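You operate a simulated robot arm through the tools that you are given. There is no shell and no other tool. Be economical: measure what you need, move in short steps, check, and stop when the job is done.

You are at the controls of a simulated robot arm. One attempt, no reset.

TASK
Blot the damp book dry with the white blotter under the brass weight.
Fine: weight back in its place, blotter off on to the green mat beside the book.

The check looks at the end state, three seconds after you hand in, the way a careful person would. Anything else that was tipped, shoved, dropped, spilled or broken makes it a failure.

THE ROBOT
A 7-joint arm with a two-finger parallel gripper, fixed in place. Base frame: the origin is at the foot of the arm, x ahead of it, y to its left, z up; the work surface is at about z = 0.85. Units: m, rad, N and s.
With the tool pointing down near the work surface it reaches from about 0.36 to 0.78 m from the base axis. Its first joint turns from -2.897 to 2.897 rad. Payload 3.91 kg.
The tool frame sits at the grasp point between the pads (the TCP): z along the fingers, y along the line on which they close. The tips reach 0.03 m beyond it. The gripper opens to 0.11 m. The fingers are 0.02 m wide and 0.01 m thick; the gripper's body (0.048 by 0.112 m) begins 0.055 m behind the TCP.
Orientation is that of the tool frame in the base frame, as a unit quaternion [w, x, y, z]. With the fingers straight down and closing along the base's y, the tool's x points along the base's -x, its y along +y and its z along -z.

THE INTERFACE
- The arm moves only by the tool drive_tool. Its argument "deltas" is one flat list of numbers, 7 for each row, row after row: the shift along the tool's x, y, z in units of 40 mm (1.0 is 40 mm), then the turn, a rotation vector about the tool's x, y, z in units of 4 degrees (1.0 is 4 degrees), then the closure in counts, from 0 (fully open) to 255 (shut). In form: [x, y, z, rx, ry, rz, grip, x, y, z, rx, ry, rz, grip, ...]. A call has 1 to 10 rows; each row shifts and turns the commanded pose from where the row before left it, along the tool's axes as they then stand. A call with a number of a shift or a turn outside -1 to 1 is refused whole. Rows are played at 5 a second. More than 0.05 m and 0.15 rad between two rows, or a gripper value outside its range, and nothing of the call is played. A pose out of reach is approached as far as the arm can. The call stops where the force on the tool passes 40 N (or 10 N more than at its start, if that is more) or the arm is blocked; 0.2 s more then pass. Each finger travels about 0.153 m/s and halts on what it meets, pressing with about 27 N; the grip force reading is that of the motor and also rises with nothing between the fingers. The clock runs only during rows and for 0.2 s after the last one: add rows that do not move to give the fingers time. It gives the time, the measured TCP pose, the force on the tool (base axes), the opening and the grip force at its end, in the units of the frame above (readings bear some noise).
- Cameras (640 x 400 px; columns grow to the right, rows downward): "scene" is fixed at [0.049, -0.5012, 1.5732]; the picture's right is [0.51, -0.86, 0.00], its down [-0.64, -0.38, -0.66] and it looks along [0.57, 0.34, -0.75] (base axes); focal length 343 px, centre (320, 200). "wrist" rides on the gripper at [0.077, 0.007, -0.114] in the tool frame; the picture's right is [-0.09, 1.00, 0.00], its down [-0.80, -0.07, -0.59] and it looks along [-0.59, -0.05, 0.80] (tool axes); focal length 270 px, centre (320, 200). There is no depth. A picture from a camera that has moved, and an enlarged one, comes with that camera's place and axes in the base frame and with its lens.
- get_image(camera): a new picture of that camera. No time passes.
- lift_body(by): slides the trunk up (or, below 0, down) by that many m; the arm rides with it, the base frame stays. It gives what a move gives, with no picture.
- zoom(camera, box): a new picture of the part [left, top, right, bottom] of that camera's present view, enlarged. No time passes.
- hand_in(): hands the job in; it is judged then, once.

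Go step by step. Nothing tells you positions but the pictures and the camera data: compare them with the known pose of the tool, close in by small moves and look again before you grip or let go. The budget is 120 turns and 68 pictures, counting those below and the enlarged ones. Unless the task says otherwise, let go and move clear before handing in, and close with one line.

The tools are called after "Request:" by a JSON object that holds its "name" and its "arguments". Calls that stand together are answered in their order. drive_tool: Moves the arm, as the interface text tells. Its arguments: {"type":"object","properties":{"deltas":{"type":"array","items":{"type":"number"}}},"required":["deltas"]} The other tools are called the same way: lift_body (by) slides the trunk up or down; get_image (camera) takes a picture; zoom (camera, box) takes an enlarged picture of a part of a camera's view; hand_in () hands the job in.

At the start:

```text
clock: 0.0
position: [0.469, 0.0115, 1.1887]
tool_rot: [0.0, 0.0, 1.0, 0.0]
ft_force: [0.3, 0.6, 0.0]
opening: 0.1101
gripper_force: 0.0
trunk travel left (down, up): [-0.575, 0.035]
```

scene: 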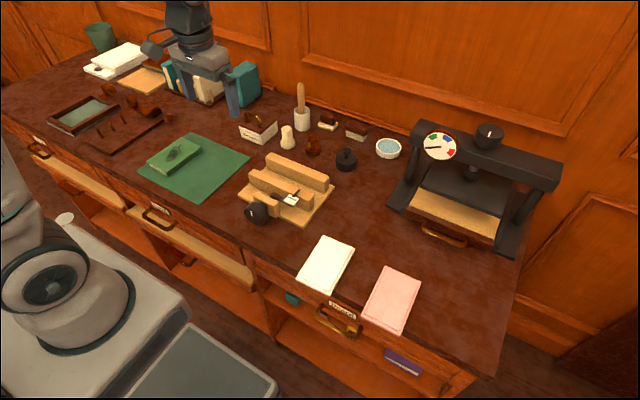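
wrist: 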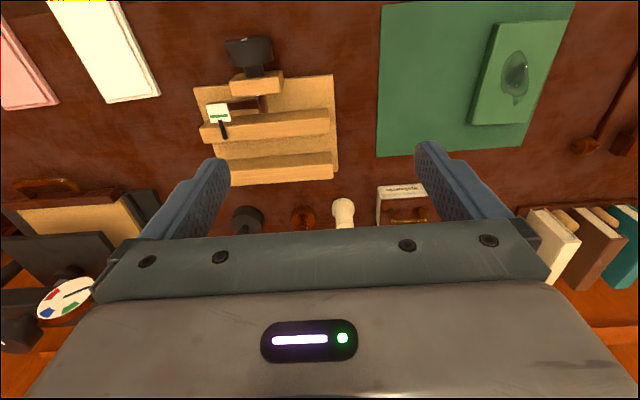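

I see a desk with a green mat holding a damp green book, a white and a pink pad near the front edge, and several small objects. I'll enlarge some parts to find the blotter and the brass weight.

Request:
{"name": "zoom", "arguments": {"camera": "scene", "box": [220, 70, 420, 195]}}

Request:
{"name": "zoom", "arguments": {"camera": "scene", "box": [40, 30, 260, 205]}}

Request:
{"name": "zoom", "arguments": {"camera": "scene", "box": [220, 170, 460, 380]}}

```text
3.20 times, centred on (320, 132) of scene
camera zoom: at [0.049, -0.5012, 1.5732], right [0.51, -0.86, 0.0], down [-0.64, -0.38, -0.66], along [0.57, 0.34, -0.75], focal length 1097 px, centre (320, 416)
```

zoom: 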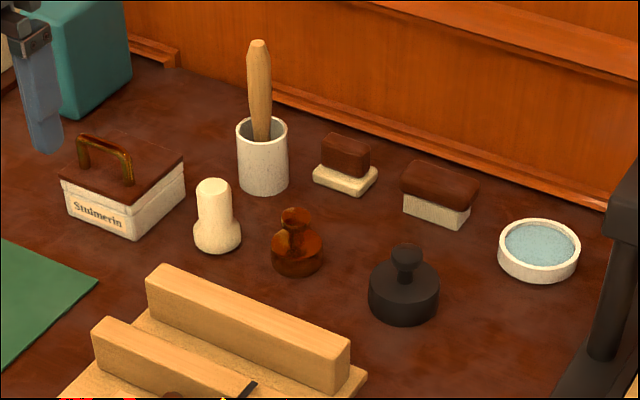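

```text
2.29 times, centred on (150, 118) of scene
camera zoom: at [0.049, -0.5012, 1.5732], right [0.51, -0.86, 0.0], down [-0.64, -0.38, -0.66], along [0.57, 0.34, -0.75], focal length 784 px, centre (709, 389)
```

zoom: 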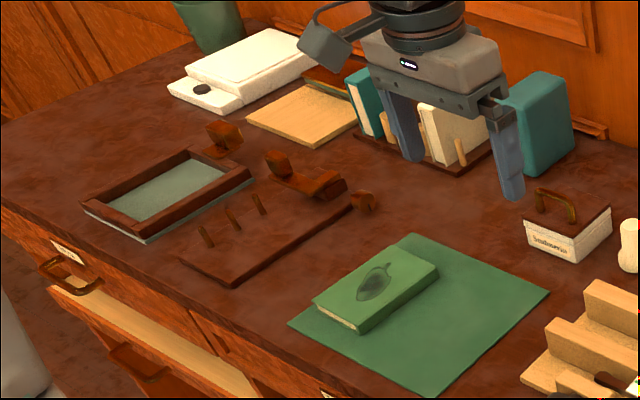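

```text
1.90 times, centred on (340, 275) of scene
camera zoom: at [0.049, -0.5012, 1.5732], right [0.51, -0.86, 0.0], down [-0.64, -0.38, -0.66], along [0.57, 0.34, -0.75], focal length 653 px, centre (282, 57)
```

zoom: 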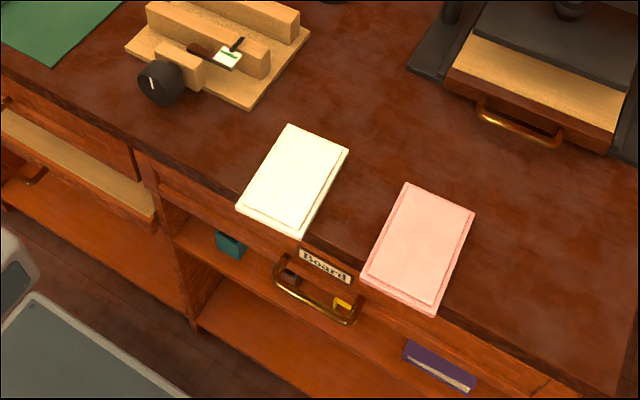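

The brass weight looks to be the amber one near (0.76, -0.05), the white blotter near (0.42, -0.295) by the desk edge, and the book near (0.50, 0.285). I'll move the wrist camera over to the blotter.

Request:
{"name": "drive_tool", "arguments": {"deltas": [0.3, -1, 0.3, 0, 0, 0, 0, 0.3, -1, 0.3, 0, 0, 0, 0, 0.3, -1, 0.4, 0, 0, 0, 0, 0.3, -1, 0.5, 0, 0, 0, 0, 0.3, -1, 0.5, 0, 0, 0, 0, 0.2, -1, 0.5, 0, 0, 0, 0, 0, -1, 0.5, 0, 0, 0, 0]}}

Request:
{"name": "get_image", "arguments": {"camera": "wrist"}}

```text
clock: 1.6
position: [0.4, -0.2698, 1.068]
tool_rot: [0.001, 0.0, 1.0, 0.0]
ft_force: [-0.6, -0.1, 0.5]
opening: 0.1101
gripper_force: 0.0
trunk travel left (down, up): [-0.575, 0.035]
```

```text
62 pictures are left
camera wrist: at [0.3228, -0.2636, 1.1834], right [0.09, 1.0, 0.0], down [0.8, -0.07, 0.59], along [0.59, -0.05, -0.8], focal length 270 px, centre (320, 200)
```

wrist: 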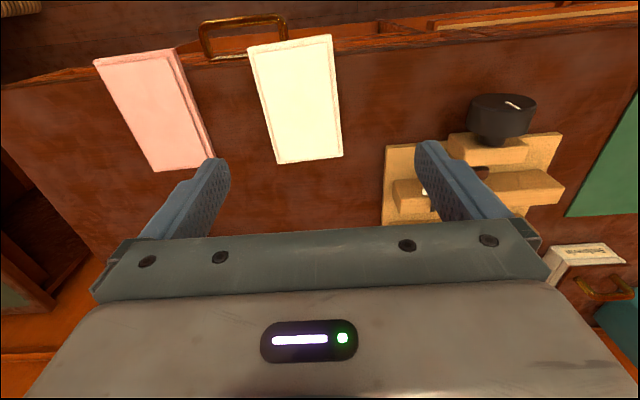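

The white blotter overhangs the desk's front edge a little. I'll look closer at it and its thickness.

Request:
{"name": "zoom", "arguments": {"camera": "wrist", "box": [220, 10, 380, 110]}}

Request:
{"name": "zoom", "arguments": {"camera": "scene", "box": [280, 225, 376, 300]}}

```text
4.00 times, centred on (300, 60) of wrist
camera zoom: at [0.3228, -0.2636, 1.1834], right [0.09, 1.0, 0.0], down [0.8, -0.07, 0.59], along [0.59, -0.05, -0.8], focal length 1081 px, centre (400, 760)
```

zoom: 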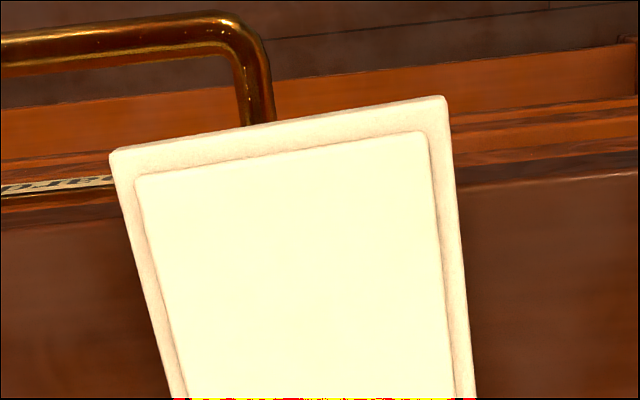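

```text
5.33 times, centred on (328, 262) of scene
camera zoom: at [0.049, -0.5012, 1.5732], right [0.51, -0.86, 0.0], down [-0.64, -0.38, -0.66], along [0.57, 0.34, -0.75], focal length 1828 px, centre (277, -133)
```

zoom: 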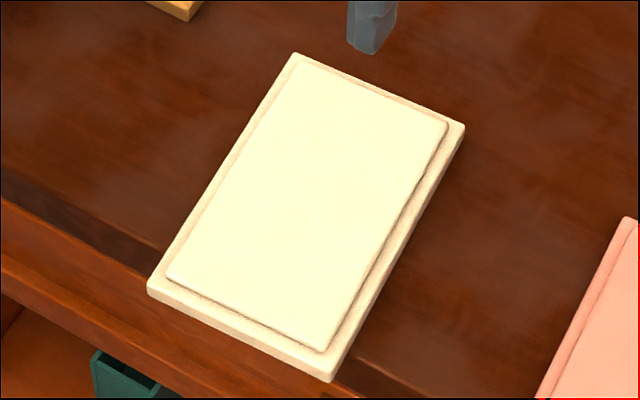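

The blotter is about 0.14 × 0.09 m, centred near (0.424, -0.295), turned ~3°, with a rim about 8 mm thick, so it can be gripped across its width. Before touching it I'll look at the book and mat, then the weight.

Request:
{"name": "drive_tool", "arguments": {"deltas": [0, 1, -0.5, 0, 0, 0, 0, 0, 1, -0.5, 0, 0, 0, 0, 0, 1, 0, 0, 0, 0, 0, 0, 1, 0, 0, 0, 0, 0, 0, 1, 0, 0, 0, 0, 0, 0, 1, 0, 0, 0, 0, 0, 0, 1, 0, 0, 0, 0, 0, 0, 1, 0, 0, 0, 0, 0, 0, 1, 0, 0, 0, 0, 0, 0, 1, 0, 0, 0, 0, 0]}}

Request:
{"name": "drive_tool", "arguments": {"deltas": [0, 1, 0, 0, 0, 0, 0, 0, 1, 0, 0, 0, 0, 0]}}

Request:
{"name": "get_image", "arguments": {"camera": "wrist"}}

```text
clock: 3.8
position: [0.4, 0.1325, 1.1058]
tool_rot: [-0.001, 0.0, 1.0, 0.0]
ft_force: [-0.3, 0.7, 0.3]
opening: 0.1101
gripper_force: 0.2
trunk travel left (down, up): [-0.575, 0.035]
```

```text
clock: 4.4
position: [0.399, 0.2146, 1.1053]
tool_rot: [0.0, -0.001, 1.0, 0.0]
ft_force: [0.4, 0.8, 0.5]
opening: 0.1101
gripper_force: 0.1
trunk travel left (down, up): [-0.575, 0.035]
```

```text
59 pictures are left
camera wrist: at [0.3218, 0.2191, 1.2227], right [0.09, 1.0, 0.0], down [0.8, -0.07, 0.59], along [0.59, -0.05, -0.8], focal length 270 px, centre (320, 200)
```

wrist: 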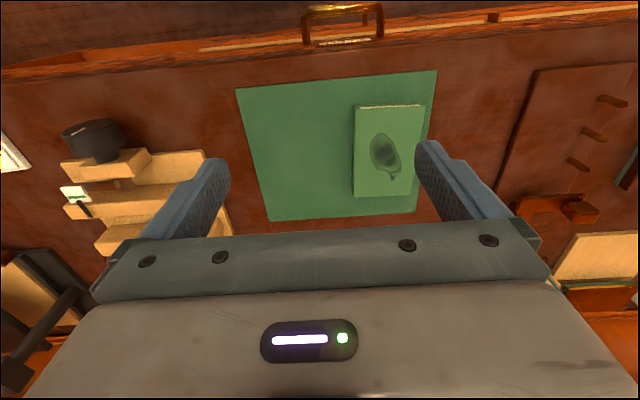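

The mat spans about x 0.405–0.637, y 0.098–0.363, and the book is about x 0.437–0.574, y 0.253–0.342. That leaves free mat at y≈0.17 for the blotter. I need the book's height, and then a look at the weight.

Request:
{"name": "zoom", "arguments": {"camera": "scene", "box": [138, 130, 218, 180]}}

Request:
{"name": "drive_tool", "arguments": {"deltas": [-0.9, -0.9, 0, 0, 0, 0, 0, -0.9, -0.9, 0, 0, 0, 0, 0, -0.9, -0.9, 0, 0, 0, 0, 0, -0.9, -0.9, 0, 0, 0, 0, 0, -0.9, -0.9, 0, 0, 0, 0, 0, -0.7, -0.9, 0, 0, 0, 0, 0, 0, -0.9, 0, 0, 0, 0, 0]}}

Request:
{"name": "get_image", "arguments": {"camera": "wrist"}}

```text
8.00 times, centred on (178, 155) of scene
camera zoom: at [0.049, -0.5012, 1.5732], right [0.51, -0.86, 0.0], down [-0.64, -0.38, -0.66], along [0.57, 0.34, -0.75], focal length 2743 px, centre (1456, 560)
```

zoom: 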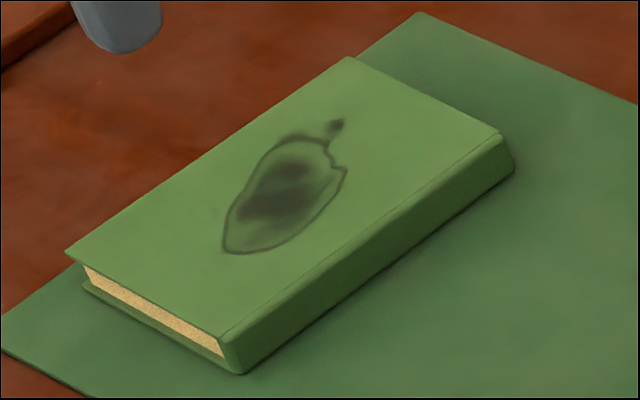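

```text
refused: row 1 steps farther than a row can; nothing moved
```

```text
57 pictures are left
camera wrist: at [0.3218, 0.2191, 1.2227], right [0.09, 1.0, 0.0], down [0.8, -0.07, 0.59], along [0.59, -0.05, -0.8], focal length 270 px, centre (320, 200)
```

wrist: 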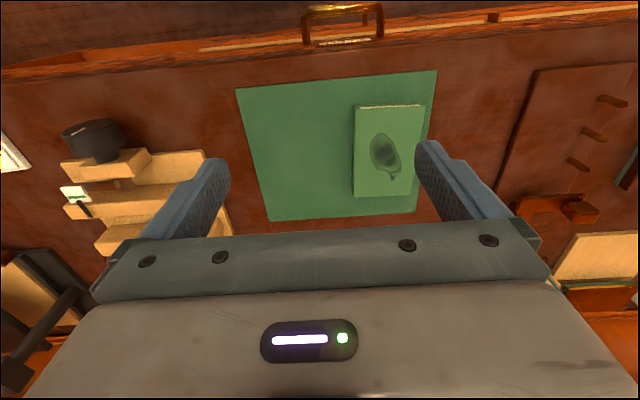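

The book's top is about 0.872, its centre about (0.512, 0.30). The diagonal step was too long, so I'll repeat it shorter to see the weight.

Request:
{"name": "drive_tool", "arguments": {"deltas": [-0.8, -0.9, 0, 0, 0, 0, 0, -0.8, -0.9, 0, 0, 0, 0, 0, -0.8, -0.9, 0, 0, 0, 0, 0, -0.8, -0.9, 0, 0, 0, 0, 0, -0.8, -0.9, 0, 0, 0, 0, 0, -0.8, -0.9, 0, 0, 0, 0, 0, 0, -0.9, 0, 0, 0, 0, 0]}}

Request:
{"name": "get_image", "arguments": {"camera": "wrist"}}

Request:
{"name": "zoom", "arguments": {"camera": "scene", "box": [270, 115, 390, 190]}}

```text
clock: 6.0
position: [0.5951, -0.0437, 1.1076]
tool_rot: [-0.001, 0.0, 1.0, 0.0]
ft_force: [0.5, -0.1, -0.5]
opening: 0.1102
gripper_force: 0.0
trunk travel left (down, up): [-0.575, 0.035]
```

```text
56 pictures are left
camera wrist: at [0.5169, -0.0384, 1.223], right [0.09, 1.0, 0.0], down [0.8, -0.07, 0.59], along [0.59, -0.05, -0.8], focal length 270 px, centre (320, 200)
```

wrist: 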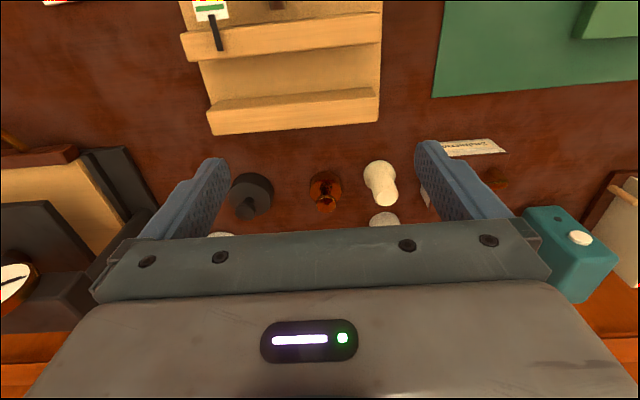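

```text
5.33 times, centred on (330, 152) of scene
camera zoom: at [0.049, -0.5012, 1.5732], right [0.51, -0.86, 0.0], down [-0.64, -0.38, -0.66], along [0.57, 0.34, -0.75], focal length 1828 px, centre (267, 453)
```

zoom: 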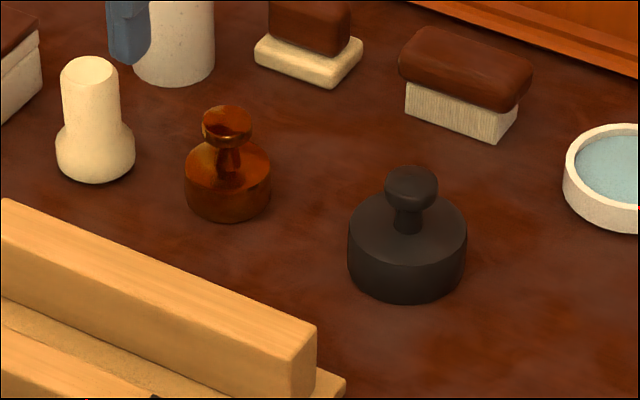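

The brass weight is about 0.05 m across, body up to ~0.876, knob top ~0.91, at about (0.762, -0.049). Now to the blotter: hover above its centre, turn ~2.6° and lower to about 0.95.

Request:
{"name": "drive_tool", "arguments": {"deltas": [0.61, -0.897, 0, 0, 0, 0, 0, 0.61, -0.897, 0, 0, 0, 0, 0, 0.61, -0.897, 0, 0, 0, 0, 0, 0.61, -0.897, 0, 0, 0, 0, 0, 0.61, -0.897, 0, 0, 0, 0, 0, 0.61, -0.897, 0, 0, 0, 0, 0, 0.61, -0.897, 0, 0, 0, -0.65, 0, 0, 0, 1, 0, 0, 0, 0, 0, 0, 1, 0, 0, 0, 0, 0, 0, 1, 0, 0, 0, 0]}}

Request:
{"name": "drive_tool", "arguments": {"deltas": [0, 0, 0.7, 0, 0, 0, 0]}}

Request:
{"name": "get_image", "arguments": {"camera": "wrist"}}

Request:
{"name": "get_image", "arguments": {"camera": "scene"}}

```text
clock: 8.2
position: [0.4206, -0.2919, 0.9882]
tool_rot: [0.0, -0.022, 1.0, 0.001]
ft_force: [-0.2, 0.3, 0.2]
opening: 0.1101
gripper_force: 0.1
trunk travel left (down, up): [-0.575, 0.035]
```

```text
clock: 8.6
position: [0.422, -0.2926, 0.9607]
tool_rot: [0.0, -0.023, 1.0, 0.0]
ft_force: [0.3, 0.2, -0.5]
opening: 0.1102
gripper_force: 0.1
trunk travel left (down, up): [-0.575, 0.035]
```

```text
54 pictures are left
camera wrist: at [0.3442, -0.2903, 1.0752], right [0.04, 1.0, 0.0], down [0.8, -0.03, 0.59], along [0.59, -0.02, -0.8], focal length 270 px, centre (320, 200)
```

wrist: 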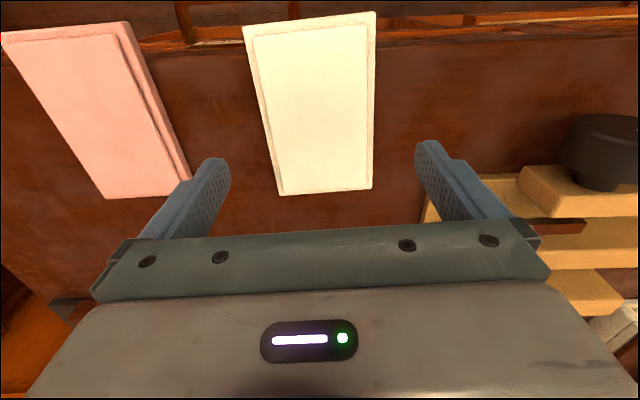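

```text
53 pictures are left
```

scene: 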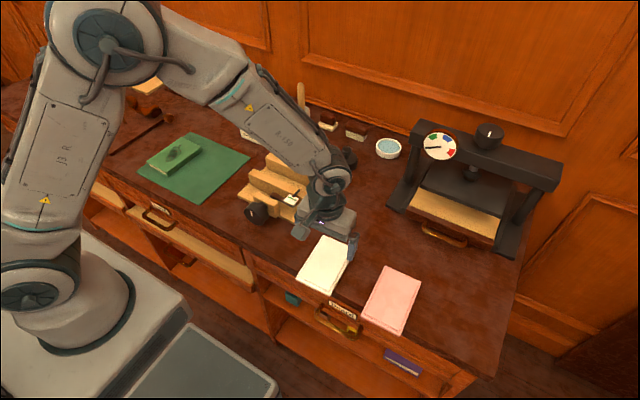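

The blotter is centred between the fingers (0.4236, -0.294). I'll trim yaw slightly and lower so the tips end a few mm above the desk, then check.

Request:
{"name": "drive_tool", "arguments": {"deltas": [0, -0.03, 0.8, 0, 0, -0.2, 0, 0, 0, 0.8, 0, 0, 0, 0, 0, 0, 0.3, 0, 0, 0, 0, 0, 0, 0, 0, 0, 0, 0]}}

Request:
{"name": "zoom", "arguments": {"camera": "scene", "box": [285, 200, 381, 300]}}

Request:
{"name": "get_image", "arguments": {"camera": "wrist"}}

```text
clock: 9.6
position: [0.4233, -0.2929, 0.8851]
tool_rot: [0.0, -0.03, 1.0, 0.0]
ft_force: [0.7, 0.9, -0.4]
opening: 0.1102
gripper_force: 0.0
trunk travel left (down, up): [-0.575, 0.035]
```

```text
4.00 times, centred on (333, 250) of scene
camera zoom: at [0.049, -0.5012, 1.5732], right [0.51, -0.86, 0.0], down [-0.64, -0.38, -0.66], along [0.57, 0.34, -0.75], focal length 1371 px, centre (268, 0)
```

zoom: 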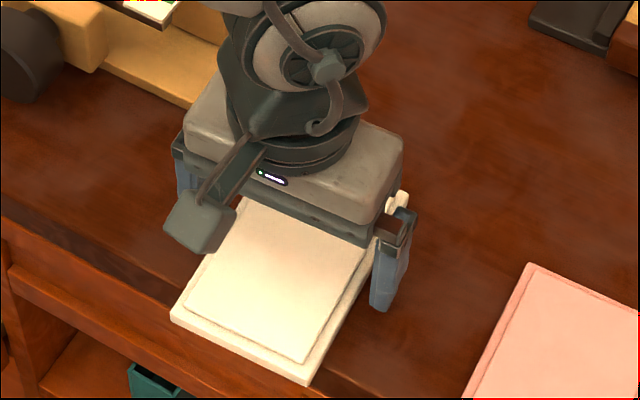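

```text
51 pictures are left
camera wrist: at [0.3443, -0.2919, 1.0003], right [0.03, 1.0, 0.0], down [0.8, -0.02, 0.59], along [0.59, -0.02, -0.8], focal length 270 px, centre (320, 200)
```

wrist: 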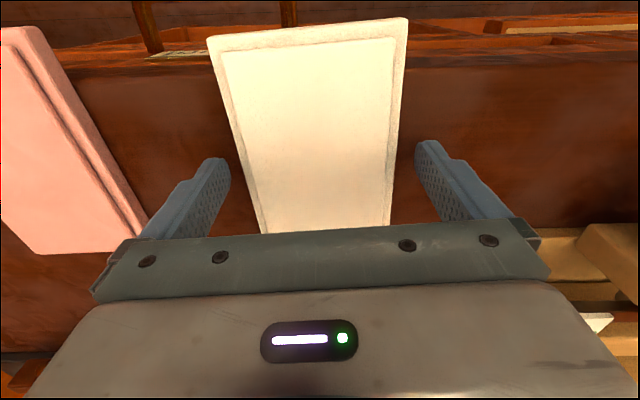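

The fingers straddle the blotter evenly. I'll lower 2 mm more and close gently.

Request:
{"name": "drive_tool", "arguments": {"deltas": [0, 0, 0.06, 0, 0, 0, 0, 0, 0, 0, 0, 0, 0, 30, 0, 0, 0, 0, 0, 0, 45, 0, 0, 0, 0, 0, 0, 70, 0, 0, 0, 0, 0, 0, 90, 0, 0, 0, 0, 0, 0, 90]}}

Request:
{"name": "get_image", "arguments": {"camera": "wrist"}}

```text
clock: 11.0
position: [0.4213, -0.2928, 0.8819]
tool_rot: [0.0, -0.03, 1.0, 0.001]
ft_force: [-0.2, 0.3, -0.6]
opening: 0.0889
gripper_force: 26.6
trunk travel left (down, up): [-0.575, 0.035]
```

```text
50 pictures are left
camera wrist: at [0.3437, -0.2917, 0.9981], right [0.03, 1.0, 0.0], down [0.8, -0.02, 0.59], along [0.59, -0.02, -0.8], focal length 270 px, centre (320, 200)
```

wrist: 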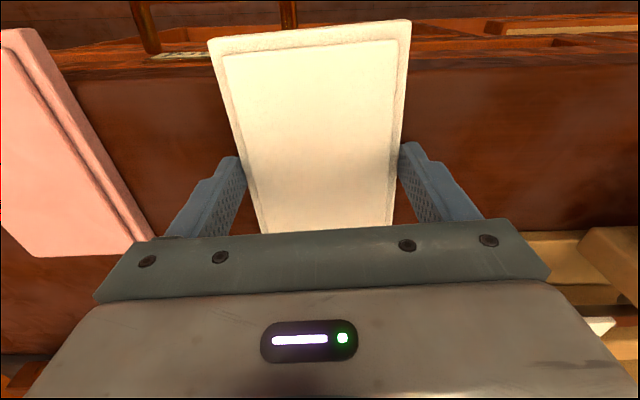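

Gripped at 0.089 m. I'll lift gently and check that it stays level.

Request:
{"name": "drive_tool", "arguments": {"deltas": [0, 0, -0.3, 0, 0, 0, 110, 0, 0, -0.5, 0, 0, 0, 110, 0, 0, -0.7, 0, 0, 0, 110, 0, 0, -0.7, 0, 0, 0, 110]}}

Request:
{"name": "get_image", "arguments": {"camera": "wrist"}}

Request:
{"name": "zoom", "arguments": {"camera": "scene", "box": [270, 180, 398, 300]}}

```text
clock: 12.0
position: [0.4213, -0.2925, 0.9712]
tool_rot: [0.0, -0.029, 1.0, 0.0]
ft_force: [0.5, -0.1, -0.3]
opening: 0.0625
gripper_force: 0.1
trunk travel left (down, up): [-0.575, 0.035]
```

```text
49 pictures are left
camera wrist: at [0.3439, -0.2909, 1.0868], right [0.03, 1.0, 0.0], down [0.8, -0.02, 0.59], along [0.59, -0.02, -0.8], focal length 270 px, centre (320, 200)
```

wrist: 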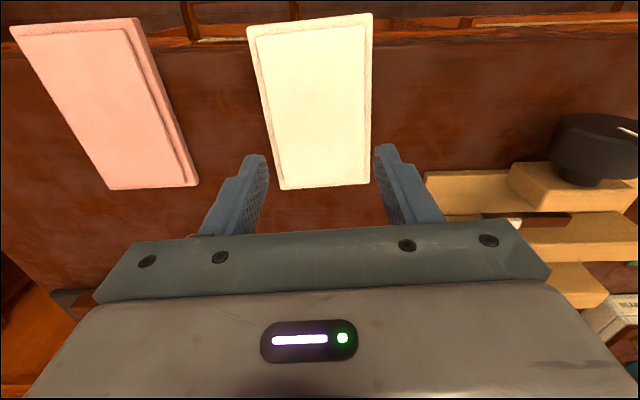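

```text
3.33 times, centred on (334, 240) of scene
camera zoom: at [0.049, -0.5012, 1.5732], right [0.51, -0.86, 0.0], down [-0.64, -0.38, -0.66], along [0.57, 0.34, -0.75], focal length 1143 px, centre (273, 67)
```

zoom: 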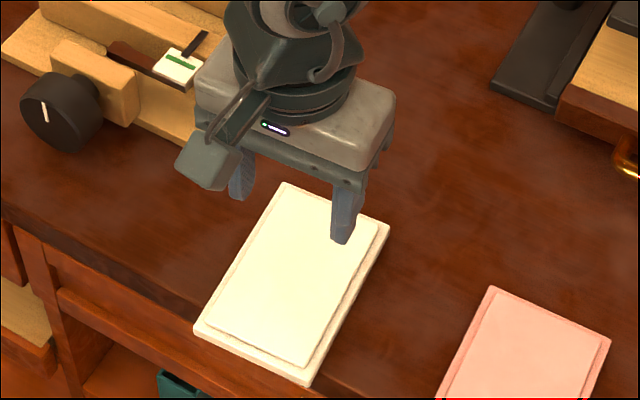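

The blotter slipped out and stayed where it was (0.4245, -0.295). I'll try again a touch lower with a full-closure command and a slow lift.

Request:
{"name": "drive_tool", "arguments": {"deltas": [0.0, 0, 0, 0, 0, 0, 0, 0, -0.03, 0, 0, 0, 0, 0, -0.07, 0, 0.7, 0, 0, 0, 0, 0, 0, 0.7, 0, 0, 0, 0, 0, 0, 0.7, 0, 0, 0, 0, 0, 0, 0.1, 0, 0, 0, 0, 0, 0, 0.06, 0, 0, 0, 0, 0, 0, 0, 0, 0, 0, 0]}}

```text
clock: 13.8
position: [0.4259, -0.2941, 0.8801]
tool_rot: [0.001, -0.03, 1.0, 0.0]
ft_force: [0.9, -0.2, 7.0]
opening: 0.1097
gripper_force: 0.1
trunk travel left (down, up): [-0.575, 0.035]
```

The tips now just touch the desk (7 N). Easing up half a millimetre, then closing fully and lifting very slowly.

Request:
{"name": "drive_tool", "arguments": {"deltas": [0, 0, -0.02, 0, 0, 0, 0, 0, 0, 0, 0, 0, 0, 40, 0, 0, 0, 0, 0, 0, 100, 0, 0, 0, 0, 0, 0, 255, 0, 0, 0, 0, 0, 0, 255, 0, 0, 0, 0, 0, 0, 255, 0, 0, -0.05, 0, 0, 0, 255, 0, 0, -0.05, 0, 0, 0, 255, 0, 0, -0.05, 0, 0, 0, 255]}}

Request:
{"name": "get_image", "arguments": {"camera": "wrist"}}

```text
clock: 15.8
position: [0.4255, -0.2941, 0.8862]
tool_rot: [0.0, -0.03, 1.0, 0.0]
ft_force: [0.8, -0.4, -0.7]
opening: 0.0891
gripper_force: 27.5
trunk travel left (down, up): [-0.575, 0.035]
```

```text
47 pictures are left
camera wrist: at [0.3479, -0.2929, 1.0015], right [0.03, 1.0, 0.0], down [0.8, -0.02, 0.59], along [0.59, -0.02, -0.8], focal length 270 px, centre (320, 200)
```

wrist: 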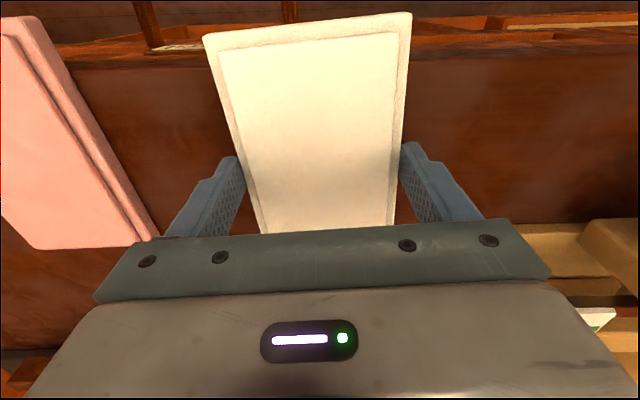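

Still gripped at 0.089 with tips ~6 mm up. Continuing slowly.

Request:
{"name": "drive_tool", "arguments": {"deltas": [0, 0, -0.08, 0, 0, 0, 255, 0, 0, -0.08, 0, 0, 0, 255, 0, 0, -0.1, 0, 0, 0, 255, 0, 0, -0.1, 0, 0, 0, 255, 0, 0, -0.1, 0, 0, 0, 255]}}

Request:
{"name": "get_image", "arguments": {"camera": "wrist"}}

```text
clock: 17.0
position: [0.4262, -0.2938, 0.9034]
tool_rot: [0.0, -0.03, 1.0, 0.0]
ft_force: [0.1, 0.4, -0.6]
opening: 0.0892
gripper_force: 26.9
trunk travel left (down, up): [-0.575, 0.035]
```

```text
46 pictures are left
camera wrist: at [0.348, -0.2931, 1.02], right [0.03, 1.0, 0.0], down [0.8, -0.02, 0.59], along [0.59, -0.02, -0.8], focal length 270 px, centre (320, 200)
```

wrist: 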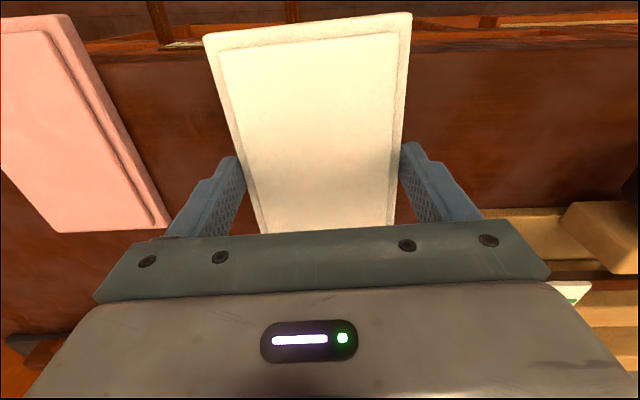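

The blotter is lifted and level. I'll raise it well clear, square it up and carry it slowly toward the book.

Request:
{"name": "drive_tool", "arguments": {"deltas": [0, 0, -0.2, 0, 0, 0, 255, 0, 0, -0.3, 0, 0, 0.2, 255, 0, 0, -0.4, 0, 0, 0.2, 255, 0, 0, -0.4, 0, 0, 0.2, 255, 0, 0, -0.4, 0, 0, 0.26, 255, 0, 0, -0.4, 0, 0, 0, 255, 0, 0, -0.4, 0, 0, 0, 255, 0, 0, -0.3, 0, 0, 0, 255, 0, 0, -0.1, 0, 0, 0, 255]}}

Request:
{"name": "drive_tool", "arguments": {"deltas": [0, 0.2, 0, 0, 0, 0, 255, 0, 0.4, 0, 0, 0, 0, 255, -0.1, 0.6, 0, 0, 0, 0, 255, -0.1, 0.7, 0, 0, 0, 0, 255, -0.1, 0.7, 0, 0, 0, 0, 255, -0.1, 0.7, 0, 0, 0, 0, 255, -0.1, 0.7, 0, 0, 0, 0, 255, -0.1, 0.7, 0, 0, 0, 0, 255, -0.1, 0.7, 0, 0, 0, 0, 255, -0.1, 0.7, 0, 0, 0, 0, 255]}}

Request:
{"name": "get_image", "arguments": {"camera": "wrist"}}

```text
clock: 19.0
position: [0.4264, -0.2942, 1.0218]
tool_rot: [0.001, 0.0, 1.0, 0.001]
ft_force: [-0.6, 0.1, -1.1]
opening: 0.089
gripper_force: 27.0
trunk travel left (down, up): [-0.575, 0.035]
```

```text
clock: 21.2
position: [0.4585, -0.0499, 1.0203]
tool_rot: [0.0, -0.001, 1.0, 0.0]
ft_force: [0.1, -0.4, 0.5]
opening: 0.0894
gripper_force: 27.0
trunk travel left (down, up): [-0.575, 0.035]
```

```text
45 pictures are left
camera wrist: at [0.3804, -0.0434, 1.1363], right [0.09, 1.0, 0.0], down [0.8, -0.07, 0.59], along [0.59, -0.05, -0.8], focal length 270 px, centre (320, 200)
```

wrist: 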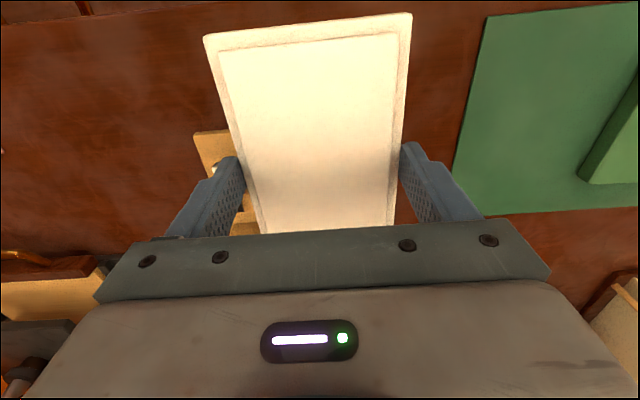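

Holding steady; on to the book.

Request:
{"name": "drive_tool", "arguments": {"deltas": [-0.13, 0.9, 0, 0, 0, 0, 255, -0.13, 0.9, 0, 0, 0, 0, 255, -0.13, 0.9, 0, 0, 0, 0, 255, -0.13, 0.9, 0, 0, 0, 0, 255, -0.13, 0.9, 0, 0, 0, 0, 255, -0.13, 0.9, 0, 0, 0, 0, 255, -0.13, 0.9, 0, 0, 0, 0, 255, -0.13, 0.9, 0, 0, 0, 0, 255, -0.13, 0.9, 0, 0, 0, 0, 255, -0.13, 0.6, 0, 0, 0, 0, 255]}}

Request:
{"name": "drive_tool", "arguments": {"deltas": [0, 0, 0.7, 0, 0, 0, 255, 0, 0, 0.7, 0, 0, 0, 255, 0, 0, 0.5, 0, 0, 0, 255, 0, 0, 0, 0, 0, 0, 255]}}

Request:
{"name": "get_image", "arguments": {"camera": "wrist"}}

Request:
{"name": "zoom", "arguments": {"camera": "scene", "box": [110, 90, 270, 210]}}

```text
clock: 23.4
position: [0.5117, 0.2996, 1.0205]
tool_rot: [-0.001, 0.0, 1.0, 0.0]
ft_force: [-0.6, -0.2, 0.0]
opening: 0.0891
gripper_force: 26.8
trunk travel left (down, up): [-0.575, 0.035]
```

```text
clock: 24.4
position: [0.5121, 0.2979, 0.9441]
tool_rot: [-0.001, 0.0, 1.0, 0.0]
ft_force: [-0.6, 0.3, -0.1]
opening: 0.0891
gripper_force: 26.7
trunk travel left (down, up): [-0.575, 0.035]
```

```text
44 pictures are left
camera wrist: at [0.4335, 0.3035, 1.0597], right [0.09, 1.0, 0.0], down [0.8, -0.07, 0.59], along [0.59, -0.05, -0.8], focal length 270 px, centre (320, 200)
```

wrist: 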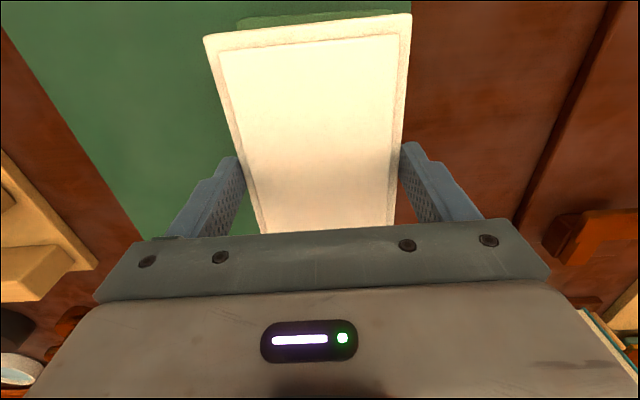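

```text
3.33 times, centred on (190, 150) of scene
camera zoom: at [0.049, -0.5012, 1.5732], right [0.51, -0.86, 0.0], down [-0.64, -0.38, -0.66], along [0.57, 0.34, -0.75], focal length 1143 px, centre (753, 367)
```

zoom: 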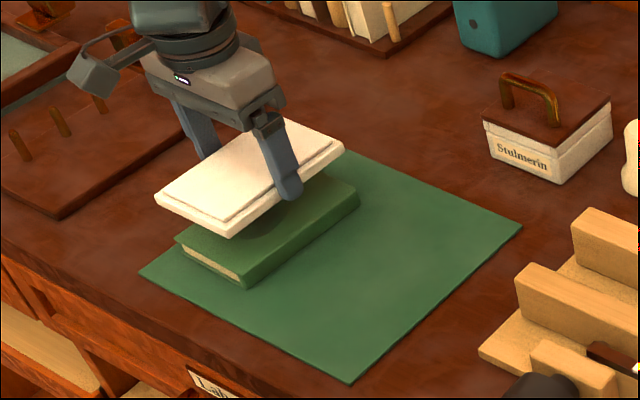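

The blotter is lined up over the book to within a few mm. I'll lower it and feel for contact.

Request:
{"name": "drive_tool", "arguments": {"deltas": [0, 0.07, 0.3, 0, 0, 0, 255, 0, 0, 0.3, 0, 0, 0, 255, 0, 0, 0.2, 0, 0, 0, 255, 0, 0, 0.1, 0, 0, 0, 255, 0, 0, 0, 0, 0, 0, 255]}}

Request:
{"name": "zoom", "arguments": {"camera": "scene", "box": [130, 110, 226, 185]}}

```text
clock: 25.6
position: [0.51, 0.301, 0.9068]
tool_rot: [0.0, 0.0, 1.0, 0.0]
ft_force: [-1.0, 0.5, -1.2]
opening: 0.0892
gripper_force: 26.6
trunk travel left (down, up): [-0.575, 0.035]
```

```text
5.33 times, centred on (178, 148) of scene
camera zoom: at [0.049, -0.5012, 1.5732], right [0.51, -0.86, 0.0], down [-0.64, -0.38, -0.66], along [0.57, 0.34, -0.75], focal length 1828 px, centre (1077, 480)
```

zoom: 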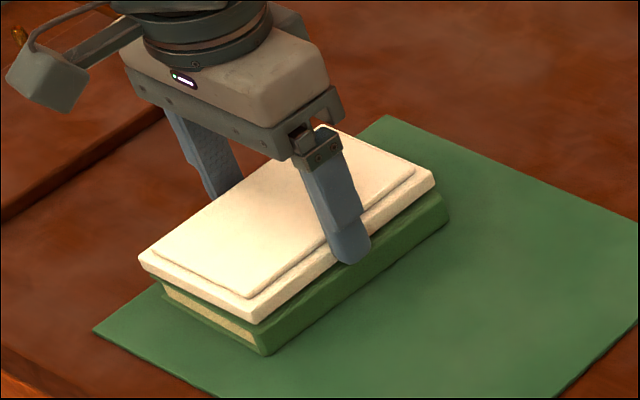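

Almost down; lowering by fractions of a millimetre until the force rises.

Request:
{"name": "drive_tool", "arguments": {"deltas": [0, 0, 0.04, 0, 0, 0, 255, 0, 0, 0.04, 0, 0, 0, 255, 0, 0, 0, 0, 0, 0, 255]}}

Request:
{"name": "drive_tool", "arguments": {"deltas": [0, 0, 0.03, 0, 0, 0, 255, 0, 0, 0, 0, 0, 0, 255]}}

```text
clock: 26.4
position: [0.5092, 0.3008, 0.9046]
tool_rot: [0.0, 0.0, 1.0, 0.001]
ft_force: [0.7, -0.2, -0.2]
opening: 0.0892
gripper_force: 27.6
trunk travel left (down, up): [-0.575, 0.035]
```

```text
clock: 27.0
position: [0.5102, 0.2999, 0.9037]
tool_rot: [0.001, 0.001, 1.0, 0.0]
ft_force: [1.5, -0.6, 6.3]
opening: 0.0889
gripper_force: 26.8
trunk travel left (down, up): [-0.575, 0.035]
```

Contact (6 N) at 0.904. Opening slowly and rising.

Request:
{"name": "drive_tool", "arguments": {"deltas": [0, 0, 0, 0, 0, 0, 45, 0, 0, 0, 0, 0, 0, 30, 0, 0, 0, 0, 0, 0, 10, 0, 0, -0.1, 0, 0, 0, 10, 0, 0, -0.5, 0, 0, 0, 0, 0, 0, -1, 0, 0, 0, 0, 0, 0, -1, 0, 0, 0, 0]}}

Request:
{"name": "get_image", "arguments": {"camera": "wrist"}}

Request:
{"name": "zoom", "arguments": {"camera": "scene", "box": [110, 90, 270, 210]}}

```text
clock: 28.6
position: [0.5087, 0.3013, 1.0086]
tool_rot: [0.0, 0.0, 1.0, 0.0]
ft_force: [-0.3, 0.1, 0.1]
opening: 0.1101
gripper_force: 0.2
trunk travel left (down, up): [-0.575, 0.035]
```

```text
41 pictures are left
camera wrist: at [0.4315, 0.3061, 1.1245], right [0.09, 1.0, 0.0], down [0.8, -0.07, 0.59], along [0.59, -0.05, -0.8], focal length 270 px, centre (320, 200)
```

wrist: 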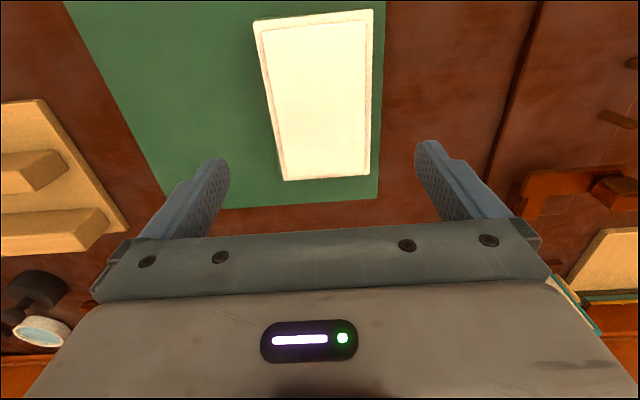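

```text
3.33 times, centred on (190, 150) of scene
camera zoom: at [0.049, -0.5012, 1.5732], right [0.51, -0.86, 0.0], down [-0.64, -0.38, -0.66], along [0.57, 0.34, -0.75], focal length 1143 px, centre (753, 367)
```

zoom: 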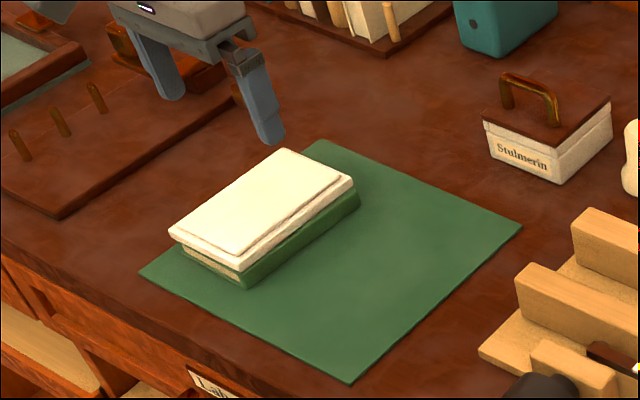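

The blotter lies squarely on the book. Now I'll go back toward the brass weight and view it before gripping.

Request:
{"name": "drive_tool", "arguments": {"deltas": [0, -0.5, -0.7, 0, 0, 0, 0, -0.2, -0.9, -0.6, 0, 0, 0, 0, -0.4, -0.9, 0, 0, 0, 0, 0, -0.4, -0.9, 0, 0, 0, 0, 0, -0.4, -0.9, 0, 0, 0, 0, 0, -0.4, -0.9, 0, 0, 0, 0, 0, -0.4, -0.9, 0, 0, 0, 0, 0, -0.3, -0.9, 0, 0, 0, 0, 0, -0.3, -0.9, 0, 0, 0, 0, 0, 0, -1, 0, 0, 0, 0, 0]}}

Request:
{"name": "drive_tool", "arguments": {"deltas": [0, 0, 0, 0, 0, 0, 0]}}

Request:
{"name": "zoom", "arguments": {"camera": "wrist", "box": [200, 120, 440, 260]}}

```text
clock: 30.8
position: [0.6201, -0.0494, 1.0615]
tool_rot: [0.0, 0.002, 1.0, 0.0]
ft_force: [0.4, 0.5, -0.6]
opening: 0.1099
gripper_force: 0.0
trunk travel left (down, up): [-0.575, 0.035]
```

```text
clock: 31.2
position: [0.6212, -0.0479, 1.06]
tool_rot: [0.0, 0.001, 1.0, 0.0]
ft_force: [0.2, 0.0, -0.1]
opening: 0.1101
gripper_force: 0.0
trunk travel left (down, up): [-0.575, 0.035]
```

```text
2.67 times, centred on (320, 190) of wrist
camera zoom: at [0.5426, -0.0424, 1.1763], right [0.09, 1.0, 0.0], down [0.8, -0.07, 0.59], along [0.59, -0.05, -0.8], focal length 721 px, centre (320, 227)
```

zoom: 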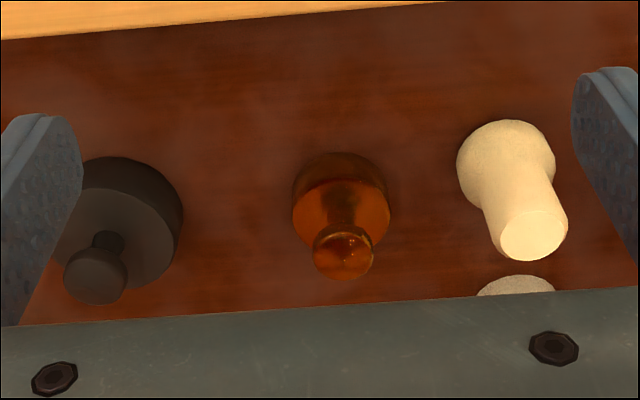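

The weight is at about (0.761, -0.049), with the bone piece near y≈0.01. I'll narrow the gripper to ~75 mm so it clears that, then hover over the weight.

Request:
{"name": "drive_tool", "arguments": {"deltas": [-0.7, 0, 0, 0, 0, 0, 81, -0.7, 0, 0, 0, 0, 0, 81, -0.7, 0, 0, 0, 0, 0, 81, -0.7, 0, 0, 0, 0, 0, 81, -0.7, -0.03, 0, 0, 0, 0, 81, 0, 0, 0.8, 0, 0, 0, 81, 0, 0, 0.8, 0, 0, 0, 81, 0, 0, 0.5, 0, 0, 0, 81, 0, 0, 0, 0, 0, 0, 81]}}

Request:
{"name": "get_image", "arguments": {"camera": "wrist"}}

Request:
{"name": "zoom", "arguments": {"camera": "scene", "box": [250, 80, 378, 180]}}

```text
clock: 33.2
position: [0.7627, -0.0484, 0.975]
tool_rot: [0.0, 0.0, 1.0, 0.001]
ft_force: [-0.3, -1.0, -0.6]
opening: 0.0748
gripper_force: 0.1
trunk travel left (down, up): [-0.575, 0.035]
```

```text
38 pictures are left
camera wrist: at [0.6846, -0.0424, 1.0903], right [0.09, 1.0, 0.0], down [0.8, -0.07, 0.59], along [0.59, -0.05, -0.8], focal length 270 px, centre (320, 200)
```

wrist: 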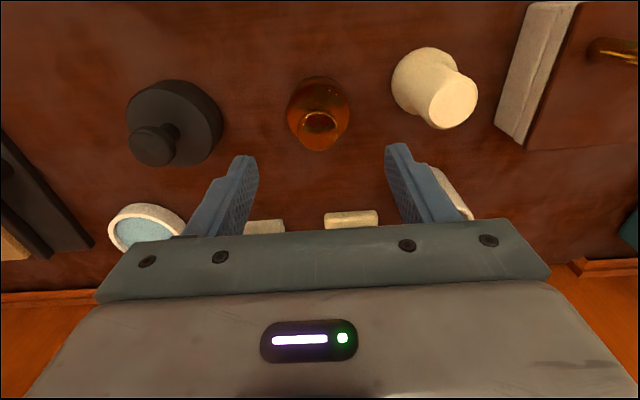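

```text
4.00 times, centred on (314, 130) of scene
camera zoom: at [0.049, -0.5012, 1.5732], right [0.51, -0.86, 0.0], down [-0.64, -0.38, -0.66], along [0.57, 0.34, -0.75], focal length 1371 px, centre (344, 480)
```

zoom: 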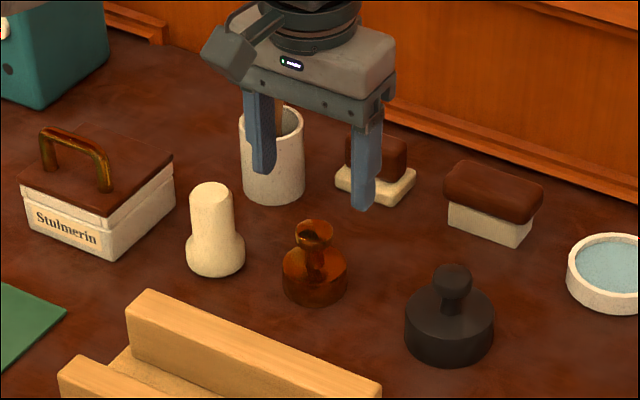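

The weight sits centred between the fingers' closing line (x ≈ 0.760). Trimming 3 mm and descending around the body.

Request:
{"name": "drive_tool", "arguments": {"deltas": [0.07, 0, 0.6, 0, 0, 0, 81, 0, 0, 0.6, 0, 0, 0, 81, 0, 0, 0.6, 0, 0, 0, 81, 0, 0, 0.35, 0, 0, 0, 81, 0, 0, 0, 0, 0, 0, 81]}}

Request:
{"name": "get_image", "arguments": {"camera": "wrist"}}

Request:
{"name": "zoom", "arguments": {"camera": "scene", "box": [250, 80, 378, 180]}}

```text
clock: 34.4
position: [0.7587, -0.05, 0.8895]
tool_rot: [0.0, -0.001, 1.0, 0.0]
ft_force: [1.1, 0.2, -0.2]
opening: 0.0749
gripper_force: 0.0
trunk travel left (down, up): [-0.575, 0.035]
```

```text
36 pictures are left
camera wrist: at [0.6818, -0.0434, 1.0061], right [0.09, 1.0, 0.0], down [0.8, -0.07, 0.59], along [0.59, -0.05, -0.8], focal length 270 px, centre (320, 200)
```

wrist: 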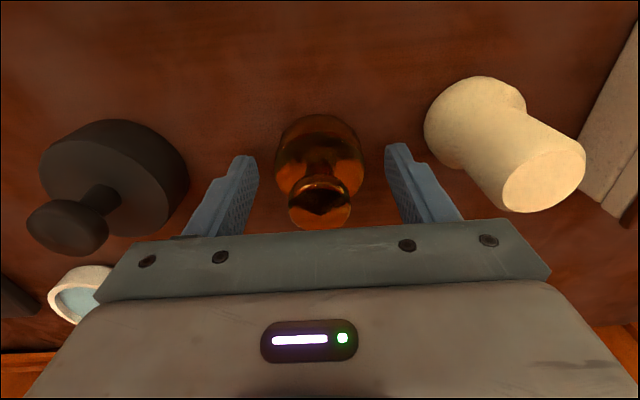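

```text
4.00 times, centred on (314, 130) of scene
camera zoom: at [0.049, -0.5012, 1.5732], right [0.51, -0.86, 0.0], down [-0.64, -0.38, -0.66], along [0.57, 0.34, -0.75], focal length 1371 px, centre (344, 480)
```

zoom: 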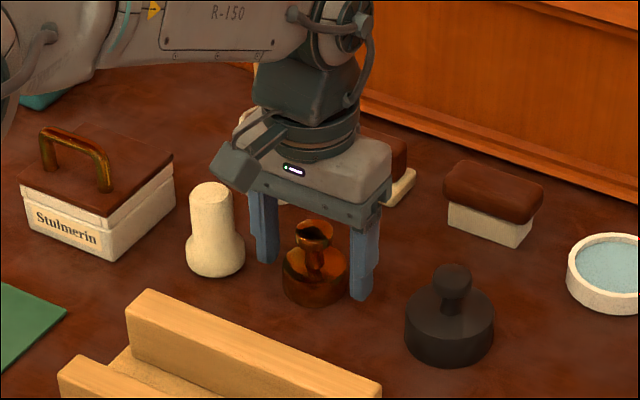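

Everything is clear of the neighbours. One enlarged look to check alignment along x.

Request:
{"name": "zoom", "arguments": {"camera": "wrist", "box": [224, 105, 416, 235]}}

```text
3.08 times, centred on (320, 170) of wrist
camera zoom: at [0.6818, -0.0434, 1.0061], right [0.09, 1.0, 0.0], down [0.8, -0.07, 0.59], along [0.59, -0.05, -0.8], focal length 832 px, centre (320, 292)
```

zoom: 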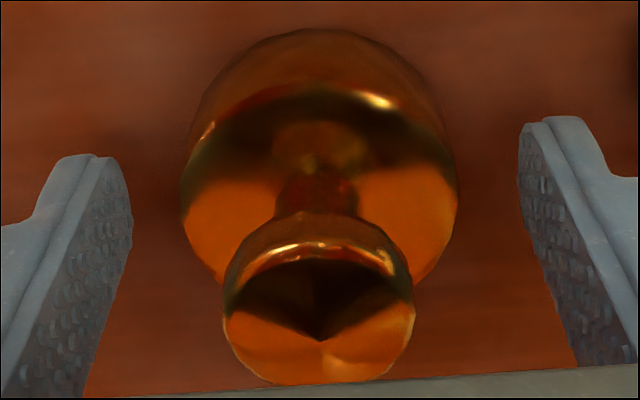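

Aligned within 2 mm. Closing on the body.

Request:
{"name": "drive_tool", "arguments": {"deltas": [0.03, 0, 0.03, 0, 0, 0, 81, 0, 0, 0, 0, 0, 0, 110, 0, 0, 0, 0, 0, 0, 130, 0, 0, 0, 0, 0, 0, 140, 0, 0, 0, 0, 0, 0, 200, 0, 0, 0, 0, 0, 0, 255, 0, 0, 0, 0, 0, 0, 255]}}

```text
clock: 36.0
position: [0.759, -0.0479, 0.8894]
tool_rot: [0.0, 0.0, 1.0, 0.001]
ft_force: [0.4, 0.3, 0.2]
opening: 0.0516
gripper_force: 27.2
trunk travel left (down, up): [-0.575, 0.035]
```

Gripped at 51.6 mm; home pose is TCP (0.759, -0.049, 0.889). Lifting slowly.

Request:
{"name": "drive_tool", "arguments": {"deltas": [0, 0, -0.05, 0, 0, 0, 255, 0, 0, -0.1, 0, 0, 0, 255, 0, 0, -0.2, 0, 0, 0, 255, 0, 0, -0.3, 0, 0, 0, 255, 0, 0, -0.4, 0, 0, 0, 255, 0, 0, -0.5, 0, 0, 0, 255, 0, 0, -0.5, 0, 0, 0, 255, 0, 0, -0.5, 0, 0, 0, 255, 0, 0, -0.5, 0, 0, 0, 255, 0, 0, -0.2, 0, 0, 0, 255]}}

Request:
{"name": "get_image", "arguments": {"camera": "wrist"}}

```text
clock: 38.2
position: [0.7589, -0.0484, 1.0197]
tool_rot: [-0.001, 0.001, 1.0, 0.0]
ft_force: [0.8, 0.2, -4.5]
opening: 0.0516
gripper_force: 27.2
trunk travel left (down, up): [-0.575, 0.035]
```

```text
33 pictures are left
camera wrist: at [0.6812, -0.0418, 1.1352], right [0.09, 1.0, 0.0], down [0.8, -0.07, 0.59], along [0.59, -0.05, -0.8], focal length 270 px, centre (320, 200)
```

wrist: 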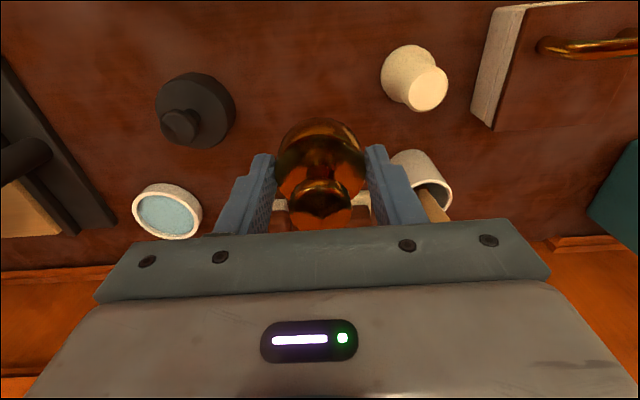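

The weight (≈0.45 kg) is held upright. Carrying it over to the blotter.

Request:
{"name": "drive_tool", "arguments": {"deltas": [0.2, 0.28, 0, 0, 0, 0, 255, 0.4, 0.56, 0, 0, 0, 0, 255, 0.56, 0.785, 0, 0, 0, 0, 255, 0.56, 0.785, 0, 0, 0, 0, 255, 0.56, 0.785, 0, 0, 0, 0, 255, 0.56, 0.785, 0, 0, 0, 0, 255, 0.56, 0.785, 0, 0, 0, 0, 255, 0.56, 0.785, 0, 0, 0, 0, 255, 0.56, 0.785, 0, 0, 0, 0, 255, 0.56, 0.785, 0, 0, 0, 0, 255]}}

Request:
{"name": "drive_tool", "arguments": {"deltas": [0.5, 0.7, 0, 0, 0, 0, 255, 0.4, 0.55, 0, 0, 0, 0, 255, 0.25, 0.35, 0, 0, 0, 0, 255, 0, 0, 0.6, 0, 0, 0, 255, 0, 0, 0.6, 0, 0, 0, 255, 0, 0, 0.5, 0, 0, 0, 255, 0, 0, 0.2, 0, 0, 0, 255, 0, 0, 0, 0, 0, 0, 255]}}

Request:
{"name": "get_image", "arguments": {"camera": "wrist"}}

Request:
{"name": "zoom", "arguments": {"camera": "scene", "box": [130, 90, 242, 180]}}

```text
clock: 40.4
position: [0.5534, 0.24, 1.0175]
tool_rot: [0.0, 0.0, 1.0, 0.001]
ft_force: [0.2, 0.2, -4.6]
opening: 0.0513
gripper_force: 26.6
trunk travel left (down, up): [-0.575, 0.035]
```

```text
clock: 42.2
position: [0.5094, 0.3007, 0.9421]
tool_rot: [0.0, 0.0, 1.0, 0.0]
ft_force: [0.5, 0.0, -4.1]
opening: 0.0512
gripper_force: 27.2
trunk travel left (down, up): [-0.575, 0.035]
```

```text
32 pictures are left
camera wrist: at [0.4311, 0.3062, 1.0577], right [0.09, 1.0, 0.0], down [0.8, -0.07, 0.59], along [0.59, -0.05, -0.8], focal length 270 px, centre (320, 200)
```

wrist: 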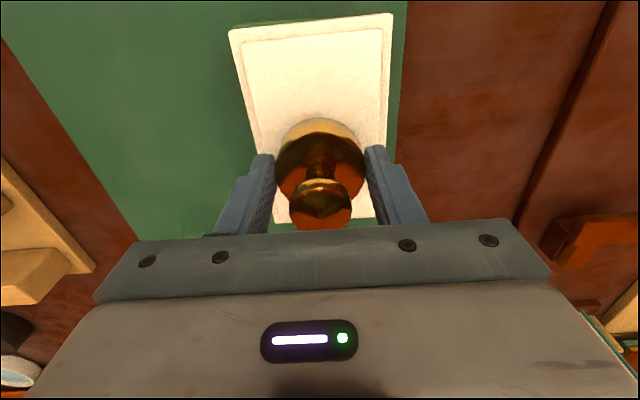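

```text
4.44 times, centred on (186, 135) of scene
camera zoom: at [0.049, -0.5012, 1.5732], right [0.51, -0.86, 0.0], down [-0.64, -0.38, -0.66], along [0.57, 0.34, -0.75], focal length 1524 px, centre (916, 489)
```

zoom: 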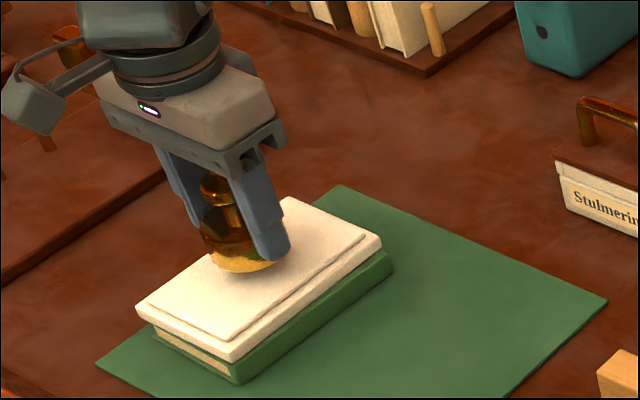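

Centred over the blotter. Lowering in small steps to feel contact.

Request:
{"name": "drive_tool", "arguments": {"deltas": [0, 0, 0.15, 0, 0, 0, 255, 0, 0, 0.1, 0, 0, 0, 255, 0, 0, 0.05, 0, 0, 0, 255, 0, 0, 0, 0, 0, 0, 255]}}

Request:
{"name": "drive_tool", "arguments": {"deltas": [0, 0, 0.05, 0, 0, 0, 255, 0, 0, 0.05, 0, 0, 0, 255, 0, 0, 0.03, 0, 0, 0, 255, 0, 0, 0, 0, 0, 0, 255]}}

```text
clock: 43.2
position: [0.5092, 0.3007, 0.93]
tool_rot: [0.0, 0.0, 1.0, 0.0]
ft_force: [0.3, -0.5, -4.9]
opening: 0.0513
gripper_force: 27.0
trunk travel left (down, up): [-0.575, 0.035]
```

```text
clock: 44.2
position: [0.5104, 0.299, 0.9273]
tool_rot: [0.002, 0.0, 1.0, 0.001]
ft_force: [2.4, 1.1, 21.2]
opening: 0.0514
gripper_force: 26.8
trunk travel left (down, up): [-0.575, 0.035]
```

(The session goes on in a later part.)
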